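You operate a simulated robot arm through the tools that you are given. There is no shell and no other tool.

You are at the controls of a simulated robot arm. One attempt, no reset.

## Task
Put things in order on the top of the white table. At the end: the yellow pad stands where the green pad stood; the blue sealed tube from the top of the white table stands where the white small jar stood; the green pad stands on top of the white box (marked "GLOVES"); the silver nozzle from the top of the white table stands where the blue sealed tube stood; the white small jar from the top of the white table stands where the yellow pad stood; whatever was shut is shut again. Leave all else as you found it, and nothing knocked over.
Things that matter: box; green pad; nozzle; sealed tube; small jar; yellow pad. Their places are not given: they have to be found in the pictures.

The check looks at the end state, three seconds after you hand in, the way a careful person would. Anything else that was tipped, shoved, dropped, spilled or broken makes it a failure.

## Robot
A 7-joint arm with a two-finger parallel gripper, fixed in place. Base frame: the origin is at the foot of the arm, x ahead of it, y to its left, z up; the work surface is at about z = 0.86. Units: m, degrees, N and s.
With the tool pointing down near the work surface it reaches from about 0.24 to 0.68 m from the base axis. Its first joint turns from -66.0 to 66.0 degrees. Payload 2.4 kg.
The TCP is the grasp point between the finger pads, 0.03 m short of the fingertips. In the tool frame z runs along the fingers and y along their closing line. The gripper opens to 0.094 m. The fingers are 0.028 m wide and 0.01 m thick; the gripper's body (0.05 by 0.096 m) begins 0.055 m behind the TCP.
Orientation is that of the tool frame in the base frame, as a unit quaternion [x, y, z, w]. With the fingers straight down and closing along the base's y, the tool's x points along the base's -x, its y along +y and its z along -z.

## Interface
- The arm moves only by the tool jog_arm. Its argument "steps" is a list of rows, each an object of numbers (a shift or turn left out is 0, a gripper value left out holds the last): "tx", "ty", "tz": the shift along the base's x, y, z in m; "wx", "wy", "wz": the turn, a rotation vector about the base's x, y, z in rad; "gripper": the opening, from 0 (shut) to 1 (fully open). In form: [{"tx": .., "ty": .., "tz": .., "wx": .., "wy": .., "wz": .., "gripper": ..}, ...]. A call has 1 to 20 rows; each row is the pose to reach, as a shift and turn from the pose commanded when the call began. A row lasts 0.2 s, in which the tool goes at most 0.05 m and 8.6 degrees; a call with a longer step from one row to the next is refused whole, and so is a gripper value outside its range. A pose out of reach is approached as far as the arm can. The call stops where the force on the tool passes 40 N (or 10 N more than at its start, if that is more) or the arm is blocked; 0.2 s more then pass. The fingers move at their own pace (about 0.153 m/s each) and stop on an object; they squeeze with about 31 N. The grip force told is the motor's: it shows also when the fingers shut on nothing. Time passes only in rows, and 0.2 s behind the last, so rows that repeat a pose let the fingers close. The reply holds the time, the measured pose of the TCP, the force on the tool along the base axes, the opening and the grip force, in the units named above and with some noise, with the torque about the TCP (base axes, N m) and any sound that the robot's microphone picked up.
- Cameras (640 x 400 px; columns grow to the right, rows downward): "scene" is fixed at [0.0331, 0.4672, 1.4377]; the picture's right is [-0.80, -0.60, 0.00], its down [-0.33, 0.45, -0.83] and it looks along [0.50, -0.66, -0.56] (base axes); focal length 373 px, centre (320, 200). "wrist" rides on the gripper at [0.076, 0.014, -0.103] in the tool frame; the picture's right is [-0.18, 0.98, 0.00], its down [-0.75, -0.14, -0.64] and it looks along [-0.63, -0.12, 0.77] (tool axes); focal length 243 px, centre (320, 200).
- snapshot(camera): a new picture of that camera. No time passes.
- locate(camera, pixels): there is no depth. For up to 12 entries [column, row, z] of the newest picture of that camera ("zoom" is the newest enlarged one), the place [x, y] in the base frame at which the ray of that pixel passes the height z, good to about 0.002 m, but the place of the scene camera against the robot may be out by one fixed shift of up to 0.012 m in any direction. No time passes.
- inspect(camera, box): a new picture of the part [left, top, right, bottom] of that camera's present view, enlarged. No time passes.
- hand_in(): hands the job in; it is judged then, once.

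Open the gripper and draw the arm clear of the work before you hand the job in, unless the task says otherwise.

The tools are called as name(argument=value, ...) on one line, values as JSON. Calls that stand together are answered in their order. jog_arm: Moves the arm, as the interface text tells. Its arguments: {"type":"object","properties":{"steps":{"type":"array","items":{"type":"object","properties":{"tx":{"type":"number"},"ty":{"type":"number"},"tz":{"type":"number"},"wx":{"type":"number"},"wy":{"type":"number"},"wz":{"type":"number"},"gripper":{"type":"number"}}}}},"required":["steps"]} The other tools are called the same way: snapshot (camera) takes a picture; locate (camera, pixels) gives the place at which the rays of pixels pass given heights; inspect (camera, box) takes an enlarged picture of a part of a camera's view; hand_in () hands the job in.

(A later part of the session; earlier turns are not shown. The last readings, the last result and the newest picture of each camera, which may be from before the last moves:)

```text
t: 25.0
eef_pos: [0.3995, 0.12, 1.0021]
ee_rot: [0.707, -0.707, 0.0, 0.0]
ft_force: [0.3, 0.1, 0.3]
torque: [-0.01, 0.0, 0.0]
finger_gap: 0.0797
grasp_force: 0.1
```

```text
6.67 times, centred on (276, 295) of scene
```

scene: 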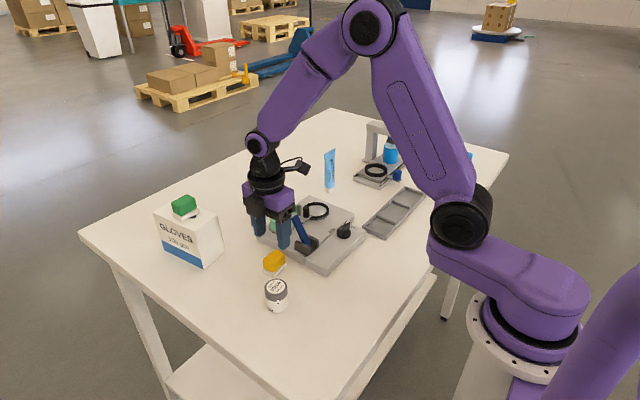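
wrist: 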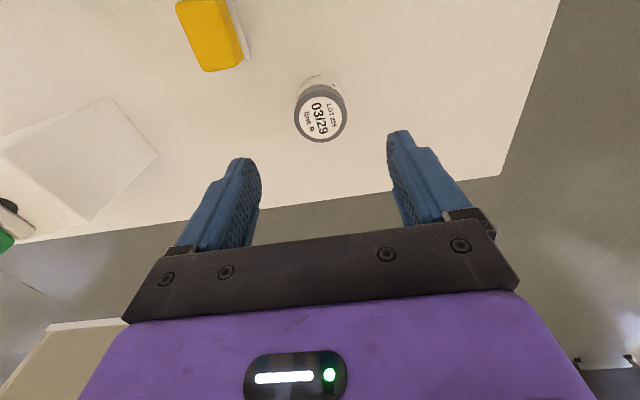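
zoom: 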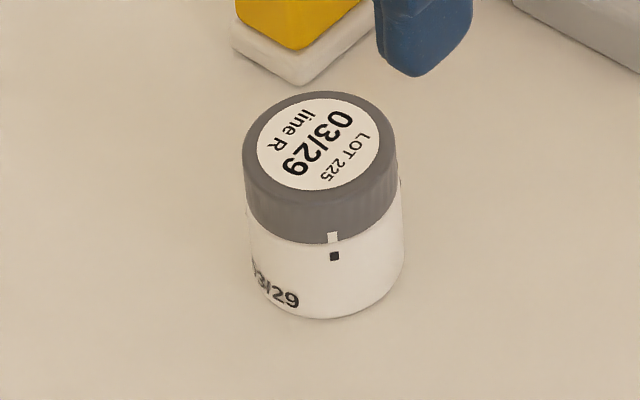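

The jar's centre is ≈ (0.3993, 0.1195), diameter ≈0.045, top ≈0.907. The TCP is directly above it, so I descend to z≈0.894 and close.

jog_arm(steps=[{"ty": -0.0005, "tz": -0.03, "gripper": 0.85}, {"ty": -0.0005, "tz": -0.065, "gripper": 0.85}, {"ty": -0.0005, "tz": -0.09, "gripper": 0.85}, {"ty": -0.0005, "tz": -0.104, "gripper": 0.85}, {"ty": -0.0005, "tz": -0.1075, "gripper": 0.85}, {"ty": -0.0005, "tz": -0.1075, "gripper": 0.85}, {"ty": -0.0005, "tz": -0.1075, "gripper": 0.55}, {"ty": -0.0005, "tz": -0.1075, "gripper": 0.0}, {"ty": -0.0005, "tz": -0.1075, "gripper": 0.0}, {"ty": -0.0005, "tz": -0.1075, "gripper": 0.0}])

snapshot(camera="wrist")

inspect(camera="scene", box=[216, 225, 336, 325])

```text
t: 27.2
eef_pos: [0.3987, 0.121, 0.8944]
ee_rot: [0.707, -0.707, 0.0, 0.001]
ft_force: [-0.2, -0.6, -0.4]
torque: [0.01, -0.04, 0.01]
finger_gap: 0.0441
grasp_force: 31.3
```

```text
taken
```

wrist: 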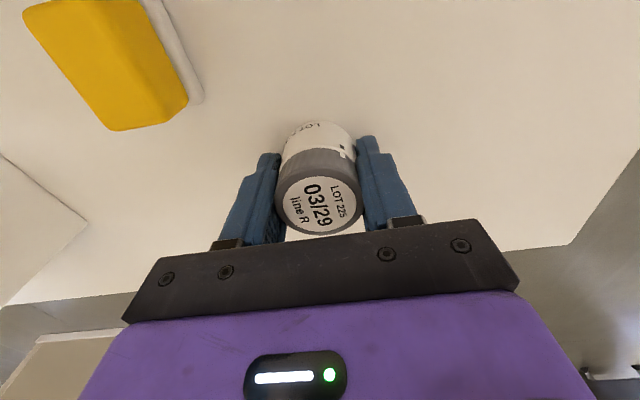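

```text
4.00 times, centred on (276, 275) of scene
```

zoom: 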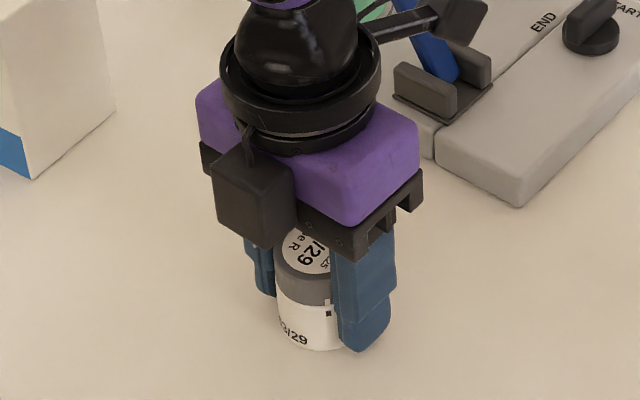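

The jar is held (gap 0.044). I lift 0.09 and carry it by (+0.150, −0.079) to the yellow pad's old place, stopping a bit above the table.

jog_arm(steps=[{"tz": 0.02, "gripper": 0.0}, {"tz": 0.05, "gripper": 0.0}, {"tz": 0.085, "gripper": 0.0}, {"tx": 0.03, "ty": -0.0158, "tz": 0.09, "gripper": 0.0}, {"tx": 0.06, "ty": -0.0316, "tz": 0.09, "gripper": 0.0}, {"tx": 0.09, "ty": -0.0474, "tz": 0.09, "gripper": 0.0}, {"tx": 0.12, "ty": -0.0632, "tz": 0.09, "gripper": 0.0}, {"tx": 0.15, "ty": -0.079, "tz": 0.09, "gripper": 0.0}, {"tx": 0.15, "ty": -0.079, "tz": 0.09, "gripper": 0.0}, {"tx": 0.15, "ty": -0.079, "tz": 0.06, "gripper": 0.0}, {"tx": 0.15, "ty": -0.079, "tz": 0.03, "gripper": 0.0}, {"tx": 0.15, "ty": -0.079, "tz": 0.01, "gripper": 0.0}, {"tx": 0.15, "ty": -0.079, "tz": 0.008, "gripper": 0.0}])

snapshot(camera="wrist")

inspect(camera="scene", box=[180, 170, 320, 290])

```text
t: 30.0
eef_pos: [0.552, 0.0405, 0.9018]
ee_rot: [0.708, -0.707, 0.0, 0.001]
ft_force: [-0.4, 1.1, -0.4]
torque: [-0.03, -0.01, -0.02]
finger_gap: 0.0441
grasp_force: 30.0
```

```text
taken
```

wrist: 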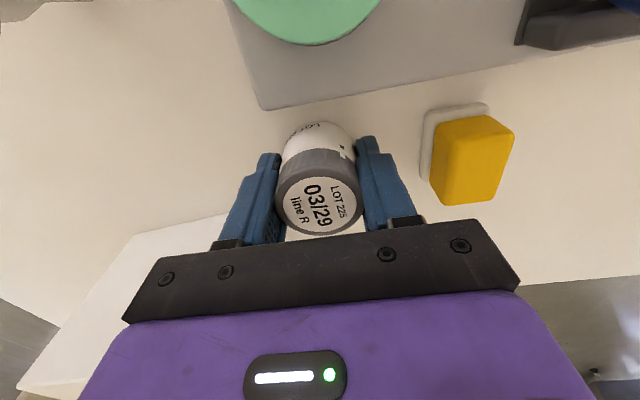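

```text
3.33 times, centred on (250, 230) of scene
```

zoom: 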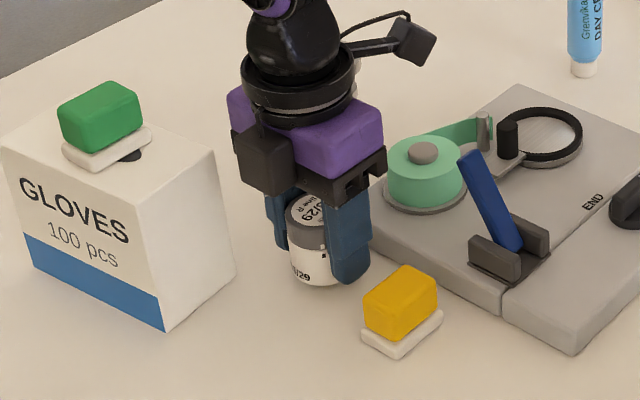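

The jar hovers about 8 mm above the right place with clear space on all sides. I lower it to contact.

jog_arm(steps=[{"tz": -0.004, "gripper": 0.0}, {"tz": -0.006, "gripper": 0.0}, {"tz": -0.0075, "gripper": 0.0}, {"tz": -0.0085, "gripper": 0.0}, {"tz": -0.0085, "gripper": 0.0}])

```text
t: 31.2
eef_pos: [0.551, 0.0416, 0.8939]
ee_rot: [0.708, -0.706, 0.0, 0.0]
ft_force: [0.4, 0.2, 2.0]
torque: [-0.02, 0.05, -0.02]
finger_gap: 0.0442
grasp_force: 30.7
```

Just about touching (2 N). One more millimetre to confirm.

jog_arm(steps=[{"tz": -0.001, "gripper": 0.0}, {"tz": -0.001, "gripper": 0.0}])

```text
t: 31.8
eef_pos: [0.5506, 0.0408, 0.8948]
ee_rot: [-0.707, 0.707, 0.0, 0.001]
ft_force: [-3.9, -1.6, 22.2]
torque: [-0.04, 0.21, -0.01]
finger_gap: 0.044
grasp_force: 30.8
```

Firm contact (22 N). I ease up about 1 mm, open to about 0.07, and rise.

jog_arm(steps=[{"tz": 0.0012, "gripper": 0.0}, {"tz": 0.0012, "gripper": 0.55}, {"tz": 0.0012, "gripper": 0.75}, {"tz": 0.0012, "gripper": 0.75}, {"tz": 0.02, "gripper": 0.75}, {"tz": 0.05, "gripper": 0.75}, {"tz": 0.085, "gripper": 0.75}, {"tz": 0.11, "gripper": 0.75}, {"tz": 0.11, "gripper": 0.75}])

inspect(camera="wrist", box=[220, 60, 420, 210])

snapshot(camera="scene")

```text
t: 33.8
eef_pos: [0.5502, 0.0413, 1.0033]
ee_rot: [0.708, -0.706, 0.001, 0.0]
ft_force: [0.2, -0.2, -0.1]
torque: [-0.03, 0.06, -0.03]
finger_gap: 0.0703
grasp_force: 0.0
```

```text
2.67 times, centred on (320, 135) of wrist
```

zoom: 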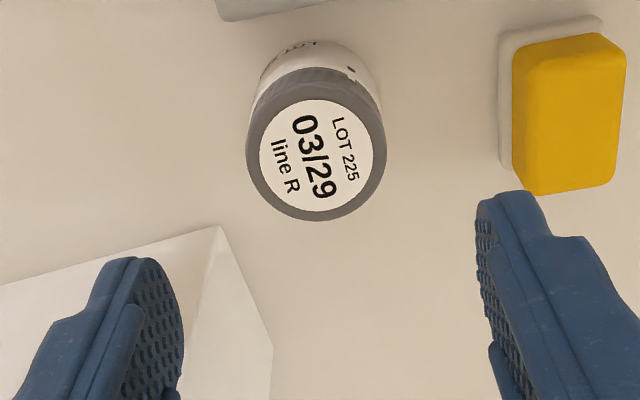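

```text
taken
```

scene: 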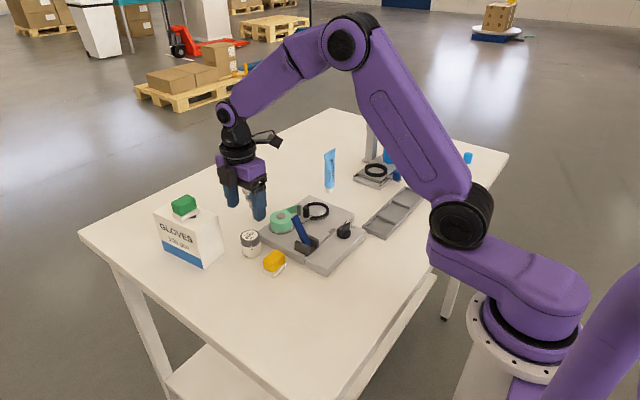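

I check the jar's new place from this view: lid centre (316,151), left (246,145), right (386,145), far (318,221), base near arc (312,38).

locate(camera="zoom", pixels=[[316, 151, 0.907], [246, 145, 0.907], [386, 145, 0.907], [318, 221, 0.907], [312, 38, 0.86], [218, 10, 0.88]])

locate(camera="scene", pixels=[[327.2, 192, 0.86], [326, 191, 0.86], [330.5, 150, 0.99]])

```text
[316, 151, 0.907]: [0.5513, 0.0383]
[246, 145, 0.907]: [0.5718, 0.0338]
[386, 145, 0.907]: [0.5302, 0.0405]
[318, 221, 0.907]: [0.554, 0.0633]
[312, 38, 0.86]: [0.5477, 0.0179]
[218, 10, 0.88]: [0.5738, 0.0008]
```

```text
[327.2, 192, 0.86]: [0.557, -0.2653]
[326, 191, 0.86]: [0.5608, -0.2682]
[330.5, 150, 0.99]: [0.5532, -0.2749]
```

The jar stands at ≈ (0.550, 0.040), good. For the tube I turn the gripper back by −90° (to close along y, across the tube's wide edges) and fly high to a viewing pose beside it.

jog_arm(steps=[{"tz": 0.04, "gripper": 0.75}, {"tz": 0.08, "gripper": 0.75, "wz": -0.1}, {"tx": -0.002, "ty": -0.025, "tz": 0.08, "wz": -0.24, "gripper": 0.75}, {"tx": -0.005, "ty": -0.05, "tz": 0.08, "wz": -0.38, "gripper": 0.75}, {"tx": -0.008, "ty": -0.08, "tz": 0.08, "wz": -0.52, "gripper": 0.75}, {"tx": -0.011, "ty": -0.11, "tz": 0.08, "wz": -0.66, "gripper": 0.75}, {"tx": -0.014, "ty": -0.14, "tz": 0.08, "wz": -0.8, "gripper": 0.75}, {"tx": -0.017, "ty": -0.17, "tz": 0.08, "wz": -0.94, "gripper": 0.75}, {"tx": -0.02, "ty": -0.2, "tz": 0.08, "wz": -1.08, "gripper": 0.75}, {"tx": -0.023, "ty": -0.23, "tz": 0.08, "wz": -1.22, "gripper": 0.75}, {"tx": -0.026, "ty": -0.26, "tz": 0.08, "wz": -1.36, "gripper": 0.75}, {"tx": -0.03, "ty": -0.29, "tz": 0.08, "wz": -1.5, "gripper": 0.75}, {"tx": -0.03, "ty": -0.305, "tz": 0.08, "wz": -1.5708, "gripper": 0.75}, {"tx": -0.03, "ty": -0.305, "tz": 0.08, "wz": -1.5708, "gripper": 0.75}])

snapshot(camera="wrist")

snapshot(camera="scene")

```text
t: 36.8
eef_pos: [0.52, -0.2638, 1.0838]
ee_rot: [0.0, 1.0, 0.0, 0.0]
ft_force: [-0.5, 0.5, 0.4]
torque: [-0.02, -0.02, 0.0]
finger_gap: 0.0704
grasp_force: 0.0
```

```text
taken
```

wrist: 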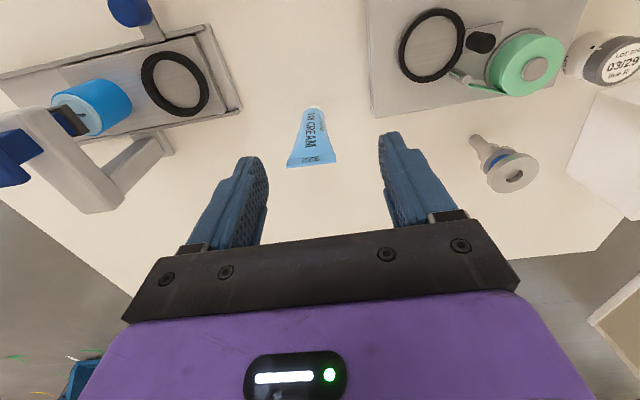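

```text
taken
```

scene: 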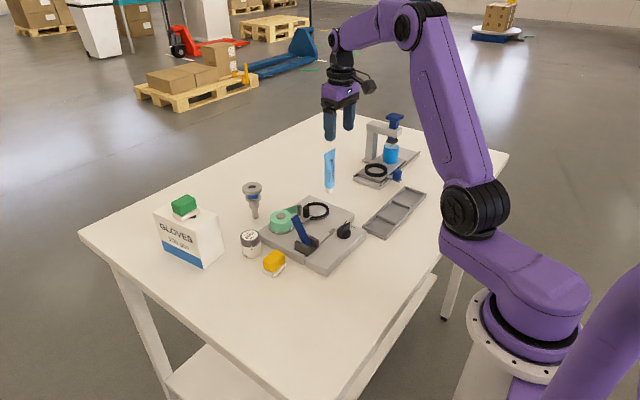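

The tube is visible at wrist (313,140), between the fingers; the nozzle also shows at (500,165). I zoom in on both.

inspect(camera="wrist", box=[440, 110, 560, 210])

inspect(camera="wrist", box=[260, 85, 370, 185])

```text
4.00 times, centred on (500, 160) of wrist
```

zoom: 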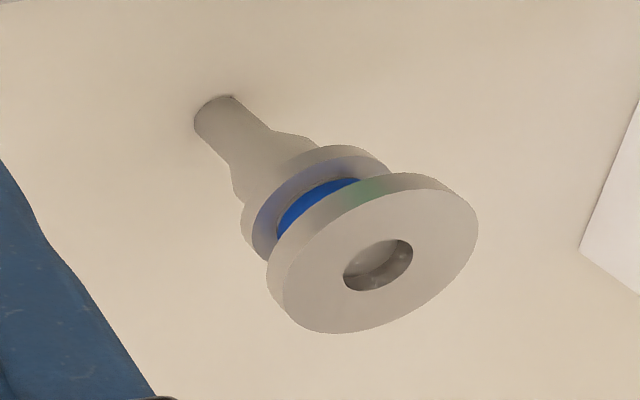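

```text
4.00 times, centred on (315, 135) of wrist
```

zoom: 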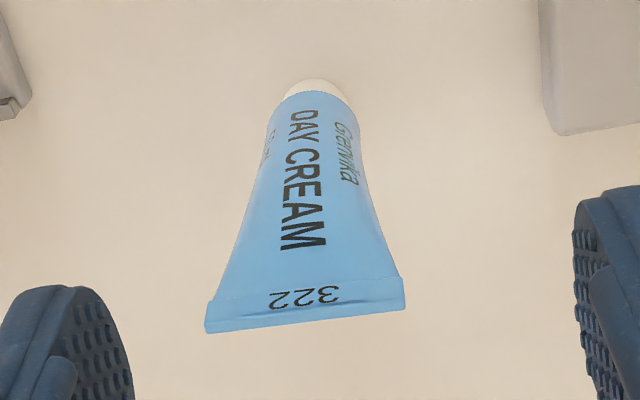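

I locate the tube: crimp ends (205,333) and (405,306) at several heights, body base edges and the cap's near edge (318,78) at table height.

locate(camera="zoom", pixels=[[205, 332, 0.99], [405, 307, 0.99], [305, 320, 0.99], [305, 320, 0.98], [305, 320, 0.985], [318, 78, 0.86], [285, 92, 0.866], [349, 92, 0.866], [270, 120, 0.885], [358, 115, 0.885]])

inspect(camera="wrist", box=[290, 95, 340, 125])

inspect(camera="scene", box=[305, 140, 355, 200])

```text
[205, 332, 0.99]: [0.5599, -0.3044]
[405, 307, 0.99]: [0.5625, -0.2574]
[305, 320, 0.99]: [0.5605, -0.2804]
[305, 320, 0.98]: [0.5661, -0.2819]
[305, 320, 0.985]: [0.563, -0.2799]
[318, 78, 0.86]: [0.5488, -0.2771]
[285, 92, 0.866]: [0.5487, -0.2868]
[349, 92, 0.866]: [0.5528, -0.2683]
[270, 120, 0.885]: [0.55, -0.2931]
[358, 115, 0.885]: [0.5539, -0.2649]
```

```text
12.80 times, centred on (315, 110) of wrist
```

zoom: 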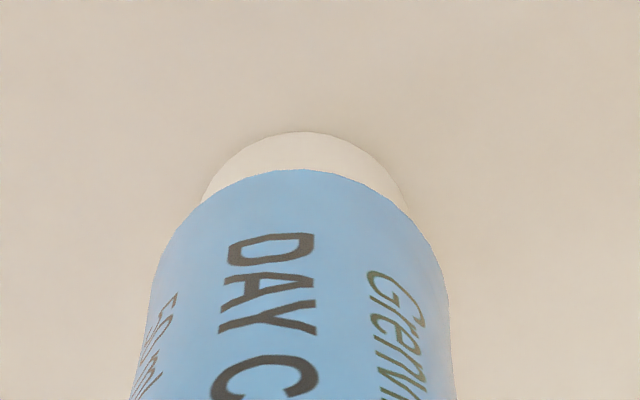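

```text
6.67 times, centred on (330, 170) of scene
```

zoom: 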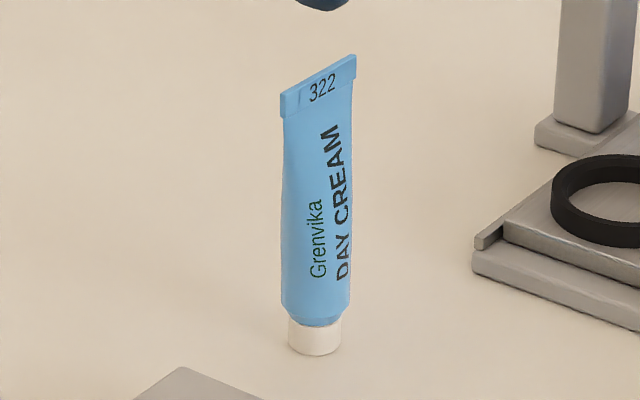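

The tube's crimp runs along y (−0.304 to −0.257 at its top z≈0.99), base centre around (0.560, −0.278). I move closer above it for a better-centred measurement before closing on anything.

jog_arm(steps=[{"tx": 0.0, "ty": -0.015, "tz": -0.005, "gripper": 0.85}, {"tx": 0.01, "ty": -0.015, "tz": -0.015, "gripper": 0.85}, {"tx": 0.02, "ty": -0.015, "tz": -0.02, "gripper": 0.85}, {"tx": 0.02, "ty": -0.015, "tz": -0.02, "gripper": 0.85}])

inspect(camera="wrist", box=[250, 75, 390, 185])

```text
t: 37.8
eef_pos: [0.5414, -0.279, 1.0622]
ee_rot: [0.0, 1.0, -0.001, 0.0]
ft_force: [-0.1, 0.0, 0.8]
torque: [0.02, -0.03, -0.01]
finger_gap: 0.0798
grasp_force: 0.1
```

```text
3.64 times, centred on (320, 130) of wrist
```

zoom: 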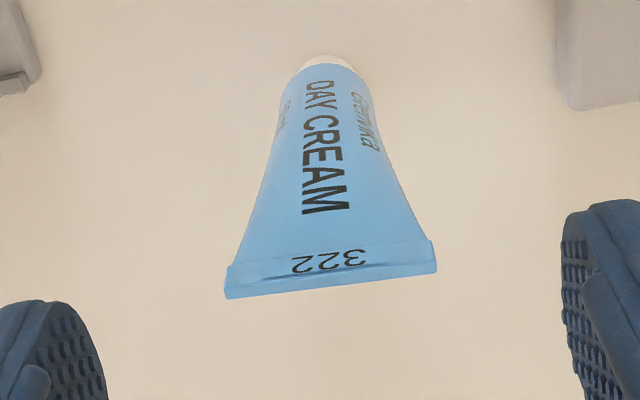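

locate(camera="zoom", pixels=[[225, 298, 0.99], [437, 271, 0.99], [331, 286, 0.99], [331, 286, 0.985], [227, 265, 0.98], [435, 240, 0.98], [331, 55, 0.86], [302, 67, 0.866], [366, 75, 0.866], [283, 100, 0.885], [373, 90, 0.885]])

inspect(camera="wrist", box=[300, 82, 350, 112])

```text
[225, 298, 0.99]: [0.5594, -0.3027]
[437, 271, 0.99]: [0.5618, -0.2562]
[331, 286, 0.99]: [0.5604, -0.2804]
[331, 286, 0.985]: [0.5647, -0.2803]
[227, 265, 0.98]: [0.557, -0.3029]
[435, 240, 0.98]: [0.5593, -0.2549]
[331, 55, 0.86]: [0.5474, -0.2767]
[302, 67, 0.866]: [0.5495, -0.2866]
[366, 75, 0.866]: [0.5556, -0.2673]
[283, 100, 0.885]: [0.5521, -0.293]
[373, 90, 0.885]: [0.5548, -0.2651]
```

```text
12.80 times, centred on (325, 97) of wrist
```

zoom: 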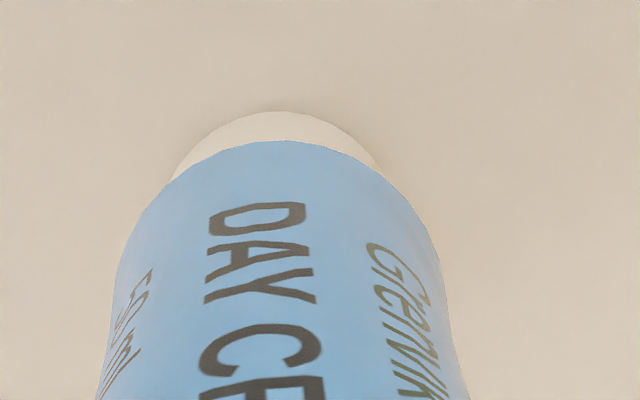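

I pin down the cap with the 12.8x zoom: apex (277,111), left tangent (173,182), right tangent (383,170).

locate(camera="zoom", pixels=[[277, 111, 0.86], [210, 135, 0.86], [345, 128, 0.86], [175, 178, 0.86], [380, 168, 0.86], [277, 141, 0.876]])

snapshot(camera="scene")

```text
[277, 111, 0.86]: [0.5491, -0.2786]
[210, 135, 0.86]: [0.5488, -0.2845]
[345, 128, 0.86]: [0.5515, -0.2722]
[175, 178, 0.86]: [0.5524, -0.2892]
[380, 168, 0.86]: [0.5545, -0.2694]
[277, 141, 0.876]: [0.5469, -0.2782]
```

```text
taken
```

scene: 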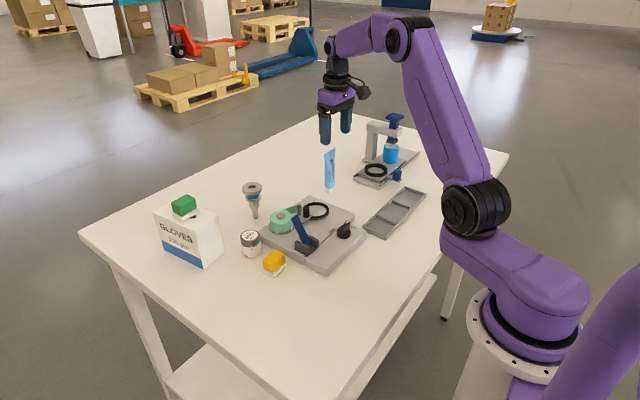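

The tube axis is at (0.5605, −0.279), crimp centre agrees. I centre on it, descend so the TCP is level with the crimp (z≈0.976), and close gently in stages.

jog_arm(steps=[{"tx": 0.0205, "tz": 0.0, "gripper": 0.85}, {"tx": 0.0205, "tz": -0.03, "gripper": 0.85}, {"tx": 0.0205, "tz": -0.06, "gripper": 0.85}, {"tx": 0.0205, "tz": -0.08, "gripper": 0.85}, {"tx": 0.0205, "tz": -0.086, "gripper": 0.85}, {"tx": 0.0205, "tz": -0.086, "gripper": 0.7}])

snapshot(camera="wrist")

inspect(camera="scene", box=[295, 100, 375, 200])

```text
t: 39.2
eef_pos: [0.5606, -0.2773, 0.9765]
ee_rot: [0.0, 1.0, 0.001, 0.0]
ft_force: [-0.2, -0.1, -0.2]
torque: [-0.02, 0.02, -0.01]
finger_gap: 0.0656
grasp_force: 0.0
```

```text
taken
```

wrist: 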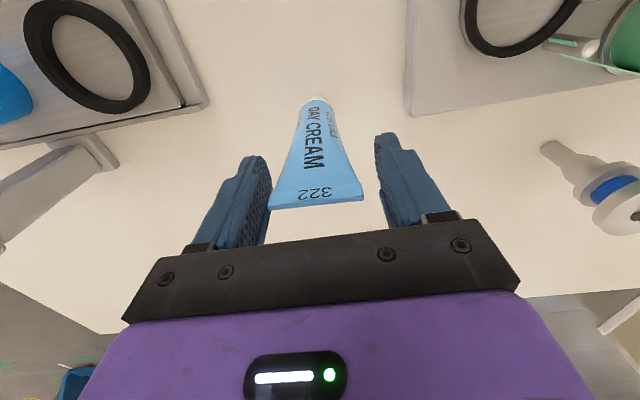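

```text
4.00 times, centred on (335, 150) of scene
```

zoom: 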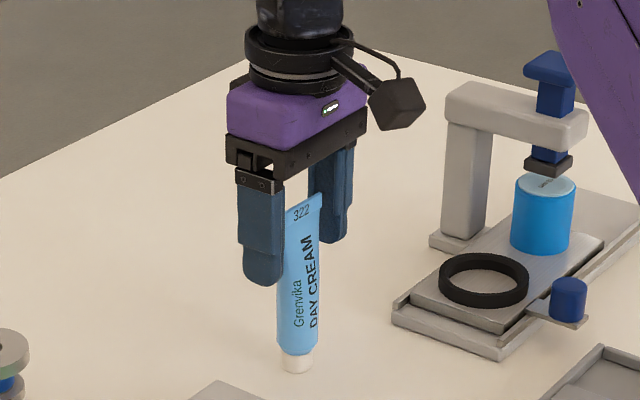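

The crimp ends are at wrist (268,208) and (363,198), a little left of the finger midline (320). I zoom to measure the offset before closing.

inspect(camera="wrist", box=[220, 120, 420, 245])

```text
3.20 times, centred on (320, 182) of wrist
```

zoom: 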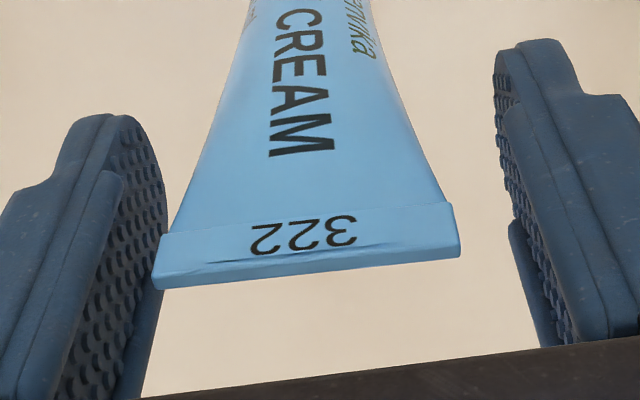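

locate(camera="zoom", pixels=[[152, 287, 0.99], [460, 256, 0.99], [160, 237, 0.979], [453, 204, 0.979], [306, 275, 0.99], [152, 287, 0.985], [460, 256, 0.985]])

```text
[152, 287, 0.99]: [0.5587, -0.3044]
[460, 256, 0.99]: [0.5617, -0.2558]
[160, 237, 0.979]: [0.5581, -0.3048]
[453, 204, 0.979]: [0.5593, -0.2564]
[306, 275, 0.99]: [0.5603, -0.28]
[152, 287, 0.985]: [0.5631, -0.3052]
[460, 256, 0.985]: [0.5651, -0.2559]
```

The crimp centre is at y≈−0.2804 while the TCP is about −0.2785; I shift −0.002 in y and then close gradually.

jog_arm(steps=[{"ty": -0.002, "gripper": 0.7}, {"ty": -0.002, "gripper": 0.62}, {"ty": -0.002, "gripper": 0.57}, {"ty": -0.002, "gripper": 0.54}, {"ty": -0.002, "gripper": 0.51}, {"ty": -0.002, "gripper": 0.48}, {"ty": -0.002, "gripper": 0.3}, {"ty": -0.002, "gripper": 0.0}, {"ty": -0.002, "gripper": 0.0}])

snapshot(camera="wrist")

inspect(camera="scene", box=[295, 100, 375, 200])

```text
t: 41.2
eef_pos: [0.5601, -0.2794, 0.9772]
ee_rot: [0.0, 1.0, 0.001, 0.001]
ft_force: [-0.9, 0.9, -0.6]
torque: [0.0, -0.01, 0.01]
finger_gap: 0.0461
grasp_force: 31.0
```

```text
taken
```

wrist: 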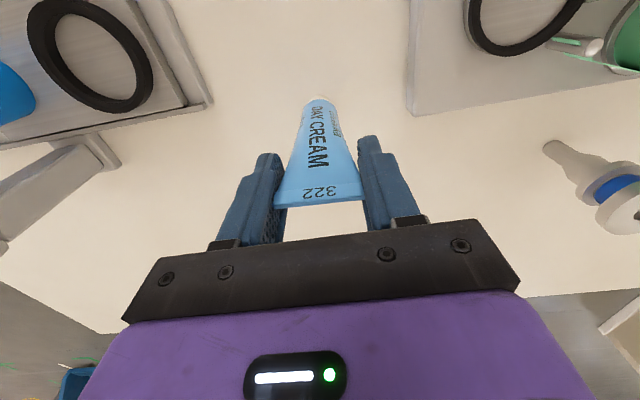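

```text
4.00 times, centred on (335, 150) of scene
```

zoom: 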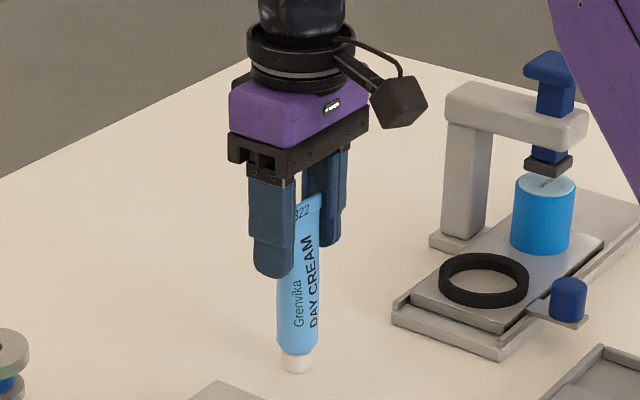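

The crimp is held (gap 0.046, 31 N) and the tube is upright. I lift slowly and check that it hangs straight.

jog_arm(steps=[{"tz": 0.008, "gripper": 0.0}, {"tz": 0.02, "gripper": 0.0}, {"tz": 0.04, "gripper": 0.0}, {"tz": 0.06, "gripper": 0.0}, {"tz": 0.06, "gripper": 0.0}])

inspect(camera="wrist", box=[220, 80, 420, 230])

inspect(camera="scene", box=[295, 80, 375, 200])

```text
t: 42.4
eef_pos: [0.561, -0.2807, 1.0377]
ee_rot: [0.0, 1.0, 0.0, -0.001]
ft_force: [-0.8, -0.6, -1.0]
torque: [-0.01, -0.01, -0.02]
finger_gap: 0.0461
grasp_force: 31.5
```

```text
2.67 times, centred on (320, 155) of wrist
```

zoom: 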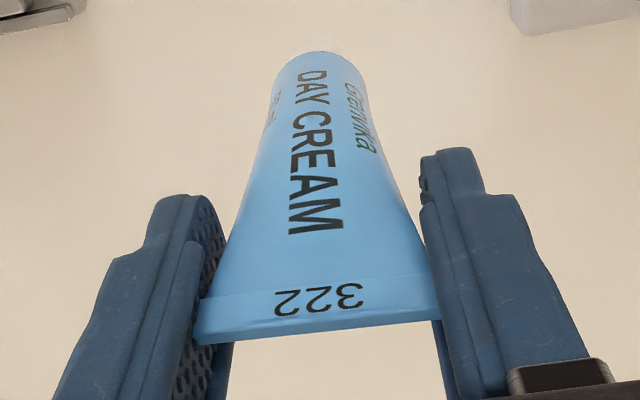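

```text
3.33 times, centred on (335, 140) of scene
```

zoom: 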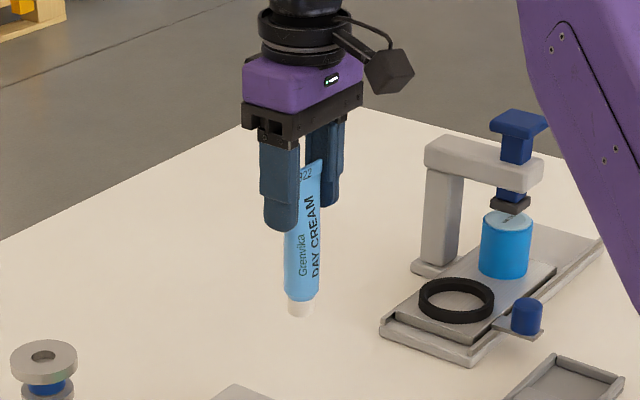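

The tube hangs straight; its bottom is ≈0.1165 below the TCP. I raise it to TCP z≈1.10 and carry it smoothly toward the jar's old place (0.399, 0.1195).

jog_arm(steps=[{"tz": 0.02, "gripper": 0.0}, {"tz": 0.045, "gripper": 0.0}, {"tx": -0.004, "ty": 0.01, "tz": 0.062, "gripper": 0.0}, {"tx": -0.012, "ty": 0.03, "tz": 0.065, "gripper": 0.0}, {"tx": -0.022, "ty": 0.055, "tz": 0.065, "gripper": 0.0}, {"tx": -0.033, "ty": 0.082, "tz": 0.065, "gripper": 0.0}, {"tx": -0.045, "ty": 0.11, "tz": 0.065, "gripper": 0.0}, {"tx": -0.057, "ty": 0.14, "tz": 0.065, "gripper": 0.0}, {"tx": -0.069, "ty": 0.17, "tz": 0.065, "gripper": 0.0}, {"tx": -0.081, "ty": 0.2, "tz": 0.065, "gripper": 0.0}, {"tx": -0.093, "ty": 0.23, "tz": 0.065, "gripper": 0.0}, {"tx": -0.105, "ty": 0.26, "tz": 0.065, "gripper": 0.0}, {"tx": -0.117, "ty": 0.29, "tz": 0.065, "gripper": 0.0}, {"tx": -0.129, "ty": 0.32, "tz": 0.065, "gripper": 0.0}, {"tx": -0.14, "ty": 0.347, "tz": 0.065, "gripper": 0.0}, {"tx": -0.15, "ty": 0.372, "tz": 0.065, "gripper": 0.0}, {"tx": -0.157, "ty": 0.389, "tz": 0.065, "gripper": 0.0}, {"tx": -0.1612, "ty": 0.399, "tz": 0.065, "gripper": 0.0}, {"tx": -0.1612, "ty": 0.399, "tz": 0.065, "gripper": 0.0}])

snapshot(camera="wrist")

snapshot(camera="scene")

```text
t: 46.4
eef_pos: [0.3999, 0.1195, 1.1009]
ee_rot: [-0.001, 1.0, 0.0, 0.0]
ft_force: [-0.2, 0.7, -1.3]
torque: [0.02, 0.01, 0.01]
finger_gap: 0.0461
grasp_force: 31.2
```

```text
taken
```

wrist: 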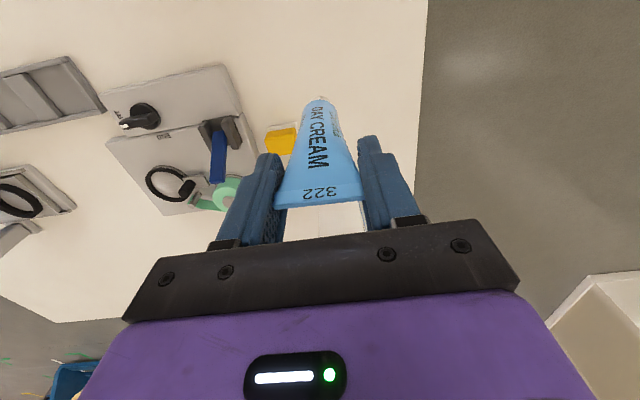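

```text
taken
```

scene: 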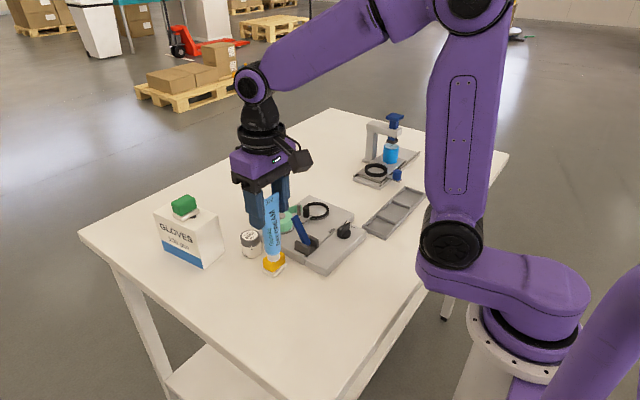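

The tube is over the target, still straight. I lower it to about 7 mm above the table first.

jog_arm(steps=[{"tz": -0.02, "gripper": 0.0}, {"tz": -0.045, "gripper": 0.0}, {"tz": -0.07, "gripper": 0.0}, {"tz": -0.09, "gripper": 0.0}, {"tz": -0.105, "gripper": 0.0}, {"tz": -0.114, "gripper": 0.0}, {"tz": -0.117, "gripper": 0.0}, {"tz": -0.117, "gripper": 0.0}])

inspect(camera="scene", box=[220, 190, 340, 320])

inspect(camera="wrist", box=[220, 80, 420, 230])

```text
t: 48.2
eef_pos: [0.4, 0.1175, 0.9834]
ee_rot: [0.0, 1.0, -0.001, 0.0]
ft_force: [-0.5, -0.3, -0.4]
torque: [-0.02, 0.0, -0.01]
finger_gap: 0.0461
grasp_force: 31.1
```

```text
3.08 times, centred on (280, 255) of scene
```

zoom: 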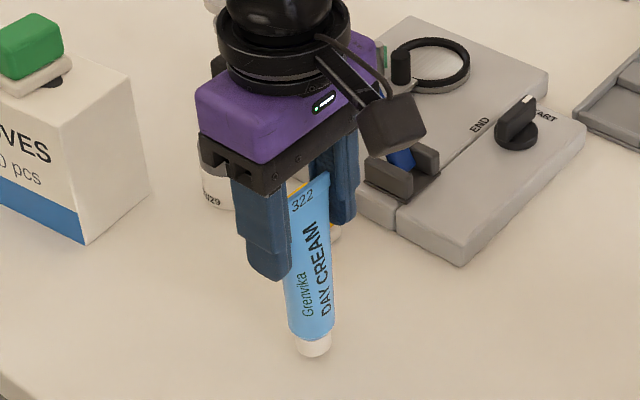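

```text
2.67 times, centred on (320, 155) of wrist
```

zoom: 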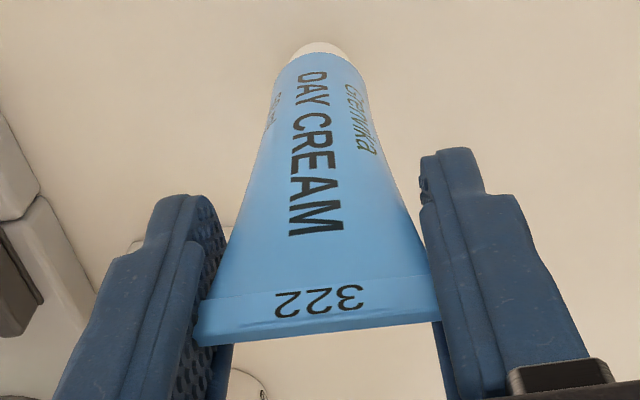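

It's about 7 mm above the table and looks vertical. I lower it in small steps until I feel contact.

jog_arm(steps=[{"tz": -0.003, "gripper": 0.0}, {"tz": -0.005, "gripper": 0.0}, {"tz": -0.006, "gripper": 0.0}, {"tz": -0.007, "gripper": 0.0}, {"tz": -0.007, "gripper": 0.0}])

```text
t: 49.4
eef_pos: [0.4, 0.1184, 0.9773]
ee_rot: [0.0, 1.0, 0.0, 0.002]
ft_force: [0.2, 0.2, 5.9]
torque: [-0.02, 0.08, 0.0]
finger_gap: 0.0459
grasp_force: 31.0
```

Contact (6 N). I ease half a millimetre and open gradually.

jog_arm(steps=[{"tz": 0.0005, "gripper": 0.0}, {"tz": 0.0005, "gripper": 0.5}, {"tz": 0.0005, "gripper": 0.55}, {"tz": 0.0005, "gripper": 0.65}, {"tz": 0.0005, "gripper": 0.8}, {"tz": 0.0005, "gripper": 0.8}])

inspect(camera="wrist", box=[220, 80, 420, 230])

inspect(camera="scene", box=[220, 190, 340, 320])

```text
t: 50.8
eef_pos: [0.4, 0.1187, 0.9778]
ee_rot: [0.0, 1.0, 0.0, 0.0]
ft_force: [0.7, 0.3, 0.1]
torque: [0.01, 0.0, 0.0]
finger_gap: 0.075
grasp_force: 0.0
```

```text
2.67 times, centred on (320, 155) of wrist
```

zoom: 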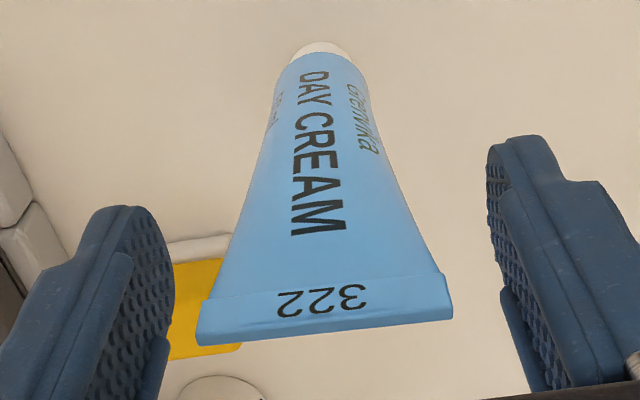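

```text
3.08 times, centred on (280, 255) of scene
```

zoom: 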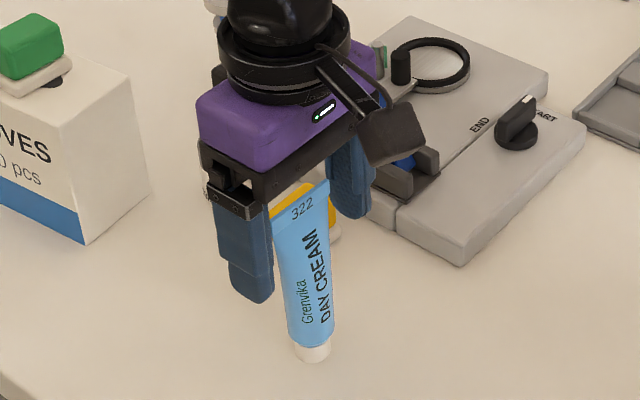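

The tube stands free and upright. I rise straight up, well above its top (tips over 1.03), then look again.

jog_arm(steps=[{"tz": 0.02, "gripper": 0.8}, {"tz": 0.05, "gripper": 0.8}, {"tz": 0.085, "gripper": 0.8}, {"tz": 0.12, "gripper": 0.8}, {"tz": 0.12, "gripper": 0.8}])

snapshot(camera="wrist")

snapshot(camera="scene")

inspect(camera="wrist", box=[260, 60, 380, 160])

```text
t: 52.0
eef_pos: [0.3995, 0.1189, 1.0981]
ee_rot: [0.0, 1.0, 0.0, 0.0]
ft_force: [-0.1, -0.2, -0.7]
torque: [-0.04, 0.01, 0.0]
finger_gap: 0.0754
grasp_force: 0.1
```

```text
taken
```

wrist: 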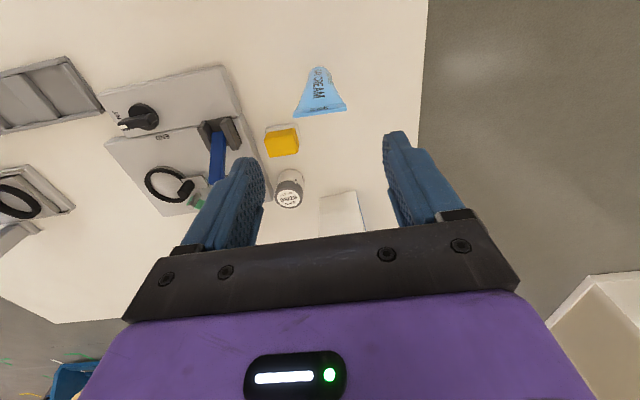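

```text
taken
```

scene: 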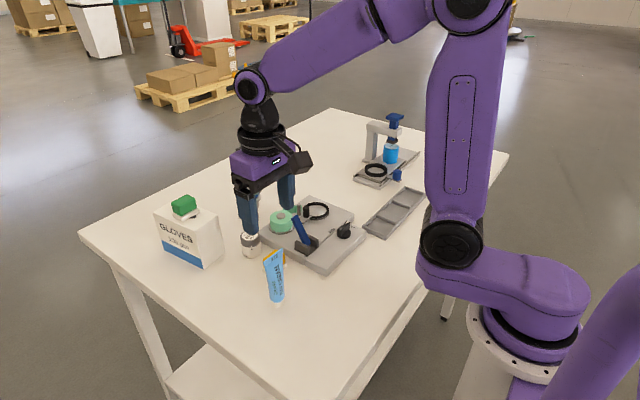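

```text
4.00 times, centred on (320, 110) of wrist
```

zoom: 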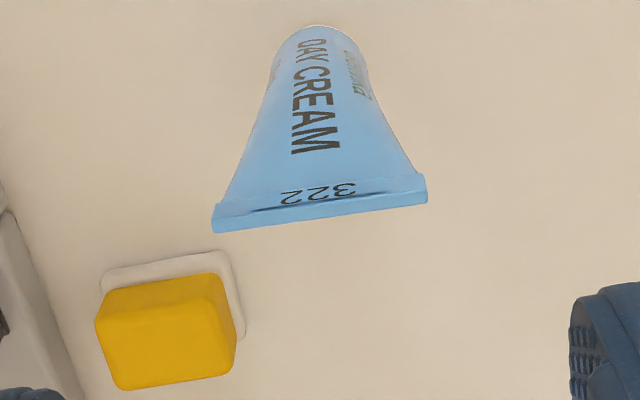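

The tube looks upright at its new place. I verify its position, then move toward the nozzle (scene (253,198)) at safe height.

locate(camera="zoom", pixels=[[212, 231, 0.99], [428, 201, 0.99], [320, 25, 0.86], [100, 275, 0.86], [225, 252, 0.86]])

jog_arm(steps=[{"tx": 0.02, "ty": -0.02, "gripper": 0.9}, {"tx": 0.045, "ty": -0.042, "gripper": 0.9}, {"tx": 0.07, "ty": -0.065, "gripper": 0.9}, {"tx": 0.095, "ty": -0.087, "gripper": 0.9}, {"tx": 0.12, "ty": -0.11, "gripper": 0.9}, {"tx": 0.145, "ty": -0.132, "gripper": 0.9}, {"tx": 0.17, "ty": -0.155, "gripper": 0.9}, {"tx": 0.19, "ty": -0.172, "tz": -0.015, "gripper": 0.9}, {"tx": 0.195, "ty": -0.177, "tz": -0.035, "gripper": 0.9}, {"tx": 0.195, "ty": -0.177, "tz": -0.045, "gripper": 0.9}, {"tx": 0.195, "ty": -0.177, "tz": -0.045, "gripper": 0.9}])

snapshot(camera="wrist")

snapshot(camera="scene")

```text
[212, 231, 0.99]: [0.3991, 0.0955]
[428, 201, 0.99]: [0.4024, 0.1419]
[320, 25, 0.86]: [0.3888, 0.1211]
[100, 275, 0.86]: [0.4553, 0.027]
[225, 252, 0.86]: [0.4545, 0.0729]
```

```text
t: 54.4
eef_pos: [0.5948, -0.0584, 1.0529]
ee_rot: [-0.001, 1.0, 0.0, 0.0]
ft_force: [-0.8, 0.4, 0.2]
torque: [0.0, 0.01, 0.0]
finger_gap: 0.0846
grasp_force: 0.1
```

```text
taken
```

wrist: 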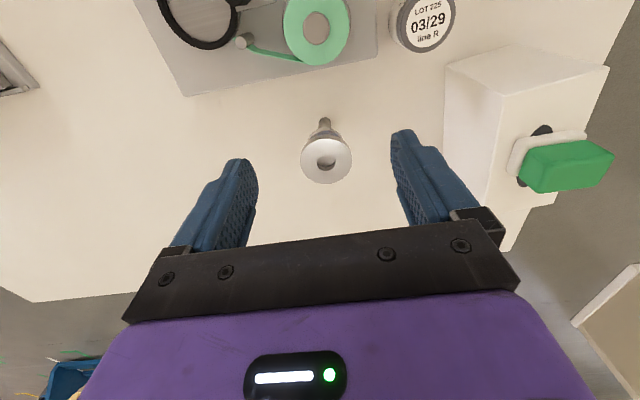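

```text
taken
```

scene: 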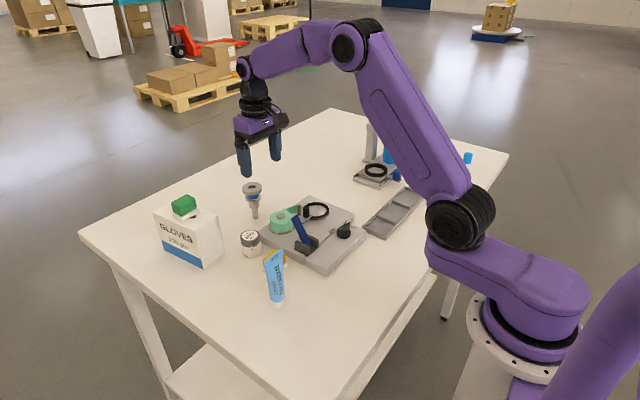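

The tube stands at (0.400, 0.119), right on the jar's old place. The nozzle is at wrist (325,155); I zoom in on it.

inspect(camera="wrist", box=[280, 105, 376, 195])

inspect(camera="scene", box=[225, 170, 285, 225])

```text
4.44 times, centred on (328, 150) of wrist
```

zoom: 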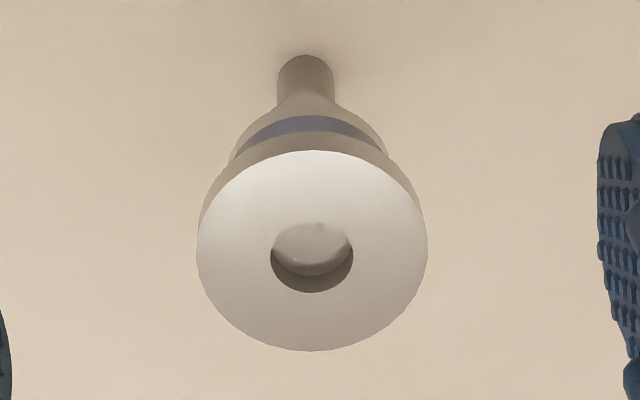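

```text
7.27 times, centred on (255, 198) of scene
```

zoom: 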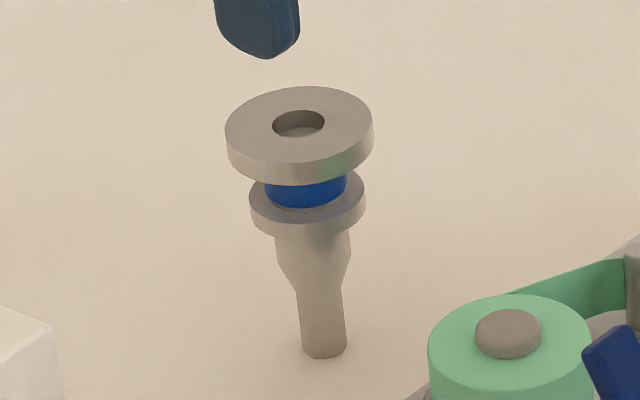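

I convert the nozzle's disc (centre, edges) and foot to wrist pixels and locate them at candidate heights, along with the scene zoom's disc centre (299,128) and foot centre (324,346).

locate(camera="wrist", pixels=[[326.2, 161.25, 0.94], [326.2, 161.25, 0.95], [300.3, 160, 0.94], [352.3, 159, 0.94], [326.2, 183.75, 0.94], [326.2, 138.75, 0.94], [324.85, 117.4, 0.86], [318.55, 121.5, 0.86], [331.15, 121.5, 0.86], [326.2, 161.25, 0.945]])

locate(camera="zoom", pixels=[[299, 126, 0.94], [299, 126, 0.95], [225, 130, 0.945], [373, 125, 0.945], [324, 346, 0.86], [299, 86, 0.945], [299, 164, 0.945]])

```text
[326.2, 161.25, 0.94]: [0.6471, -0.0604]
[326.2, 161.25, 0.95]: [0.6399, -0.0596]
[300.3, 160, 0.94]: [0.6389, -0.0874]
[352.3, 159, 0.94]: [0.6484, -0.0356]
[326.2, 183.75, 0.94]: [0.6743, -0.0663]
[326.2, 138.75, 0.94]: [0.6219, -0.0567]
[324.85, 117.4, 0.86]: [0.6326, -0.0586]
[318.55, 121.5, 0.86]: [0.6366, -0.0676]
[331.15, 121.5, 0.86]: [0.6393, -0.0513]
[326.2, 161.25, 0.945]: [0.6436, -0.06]
```

```text
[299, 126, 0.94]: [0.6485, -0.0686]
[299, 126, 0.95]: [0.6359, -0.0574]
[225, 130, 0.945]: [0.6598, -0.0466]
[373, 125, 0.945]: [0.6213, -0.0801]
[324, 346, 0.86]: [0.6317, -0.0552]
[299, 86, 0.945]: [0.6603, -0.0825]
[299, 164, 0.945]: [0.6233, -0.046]
```

The nozzle is centred at about (0.6405, −0.0597), top at z≈0.949, disc diameter ≈0.05. I move over it, stopping with the fingertips still above its top, and check the centring.

jog_arm(steps=[{"tx": 0.02, "ty": -0.0005, "gripper": 0.9}, {"tx": 0.04, "ty": -0.0013, "gripper": 0.9}, {"tx": 0.0456, "ty": -0.0013, "tz": -0.02, "gripper": 0.9}, {"tx": 0.0456, "ty": -0.0013, "tz": -0.05, "gripper": 0.9}, {"tx": 0.0456, "ty": -0.0013, "tz": -0.06, "gripper": 0.9}, {"tx": 0.0456, "ty": -0.0013, "tz": -0.06, "gripper": 0.9}])

inspect(camera="wrist", box=[240, 100, 400, 220])

```text
t: 55.8
eef_pos: [0.6419, -0.059, 0.9919]
ee_rot: [0.0, 1.0, 0.001, 0.0]
ft_force: [-0.8, 0.3, -0.4]
torque: [0.0, 0.01, -0.01]
finger_gap: 0.0846
grasp_force: 0.0
```

```text
3.33 times, centred on (320, 160) of wrist
```

zoom: 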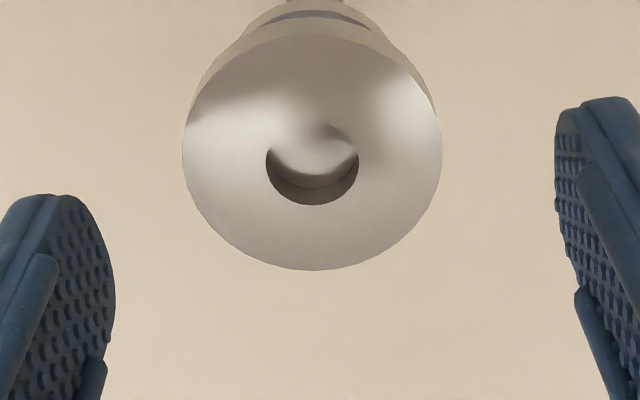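

The disc edges in this zoom are left (183,150), right (441,150), top (312,35), bottom (312,271). I locate them at the top's height.

locate(camera="zoom", pixels=[[183, 150, 0.949], [441, 150, 0.949], [305, 35, 0.949], [318, 271, 0.949], [312, 152, 0.949], [183, 150, 0.945], [441, 150, 0.945], [305, 35, 0.945], [318, 271, 0.945], [312, 152, 0.945]])

```text
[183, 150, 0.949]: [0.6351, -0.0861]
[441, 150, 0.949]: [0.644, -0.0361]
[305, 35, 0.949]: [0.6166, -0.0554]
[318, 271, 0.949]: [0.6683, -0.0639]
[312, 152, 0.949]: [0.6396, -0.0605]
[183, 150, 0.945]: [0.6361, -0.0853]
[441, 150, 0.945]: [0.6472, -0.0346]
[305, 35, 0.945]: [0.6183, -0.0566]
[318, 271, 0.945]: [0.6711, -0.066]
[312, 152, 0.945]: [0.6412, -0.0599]
```

The disc centre is ≈1.4 mm to −y of the TCP. I correct that, descend to z≈0.943 (disc level), and pause to check before closing.

jog_arm(steps=[{"ty": -0.0014, "tz": 0.0, "gripper": 0.9}, {"ty": -0.0014, "tz": -0.015, "gripper": 0.9}, {"ty": -0.0014, "tz": -0.03, "gripper": 0.9}, {"ty": -0.0014, "tz": -0.043, "gripper": 0.9}, {"ty": -0.0014, "tz": -0.049, "gripper": 0.9}, {"ty": -0.0014, "tz": -0.049, "gripper": 0.75}, {"ty": -0.0014, "tz": -0.049, "gripper": 0.66}, {"ty": -0.0014, "tz": -0.049, "gripper": 0.66}])

inspect(camera="wrist", box=[220, 110, 420, 240])

inspect(camera="scene", box=[205, 130, 305, 230])

```text
t: 57.6
eef_pos: [0.6399, -0.0622, 0.9435]
ee_rot: [0.0, 1.0, 0.001, 0.0]
ft_force: [0.6, -0.3, -0.5]
torque: [0.03, 0.0, 0.01]
finger_gap: 0.0619
grasp_force: 0.0
```

```text
3.08 times, centred on (320, 175) of wrist
```

zoom: 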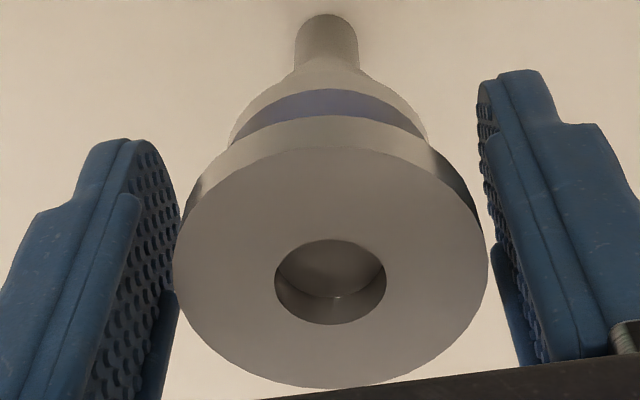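

```text
4.00 times, centred on (255, 180) of scene
```

zoom: 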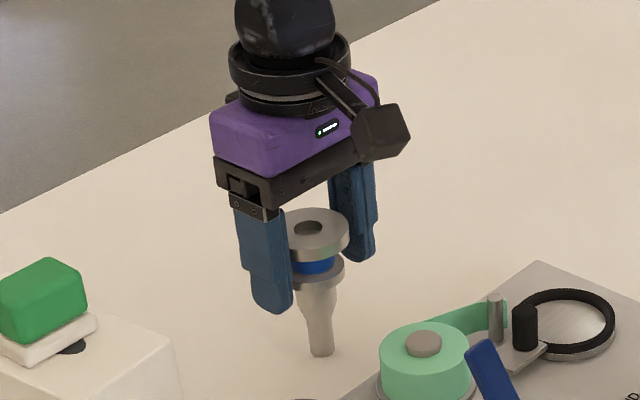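

In this zoom the disc spans columns 173–488, so its centre (330) is slightly right of the finger midline (320). I locate its edges again to decide the small correction.

inspect(camera="wrist", box=[220, 110, 420, 240])

locate(camera="zoom", pixels=[[173, 268, 0.949], [488, 262, 0.949], [330, 388, 0.949], [330, 150, 0.949], [330, 265, 0.949], [327, 14, 0.86], [295, 40, 0.86], [358, 40, 0.86], [173, 268, 0.943], [488, 262, 0.943]])

jog_arm(steps=[{"tz": 0.0, "gripper": 0.66}])

```text
3.08 times, centred on (320, 175) of wrist
```

zoom: 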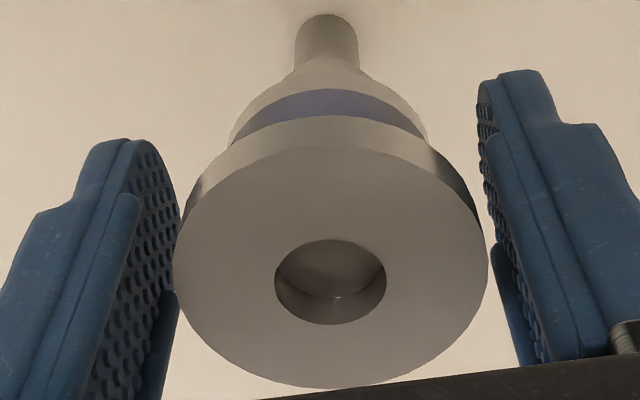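

```text
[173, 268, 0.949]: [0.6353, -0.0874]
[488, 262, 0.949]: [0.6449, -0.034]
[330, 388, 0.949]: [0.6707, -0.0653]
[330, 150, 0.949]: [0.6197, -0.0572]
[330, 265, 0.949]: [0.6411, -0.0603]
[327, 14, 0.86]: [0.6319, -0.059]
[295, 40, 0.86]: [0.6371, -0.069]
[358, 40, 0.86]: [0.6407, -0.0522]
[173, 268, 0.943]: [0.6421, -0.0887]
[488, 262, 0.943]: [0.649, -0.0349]
```

```text
t: 58.0
eef_pos: [0.6398, -0.0619, 0.9429]
ee_rot: [0.001, 1.0, 0.0, -0.001]
ft_force: [-0.3, -0.5, -0.6]
torque: [-0.01, -0.03, 0.01]
finger_gap: 0.0618
grasp_force: 0.0
```

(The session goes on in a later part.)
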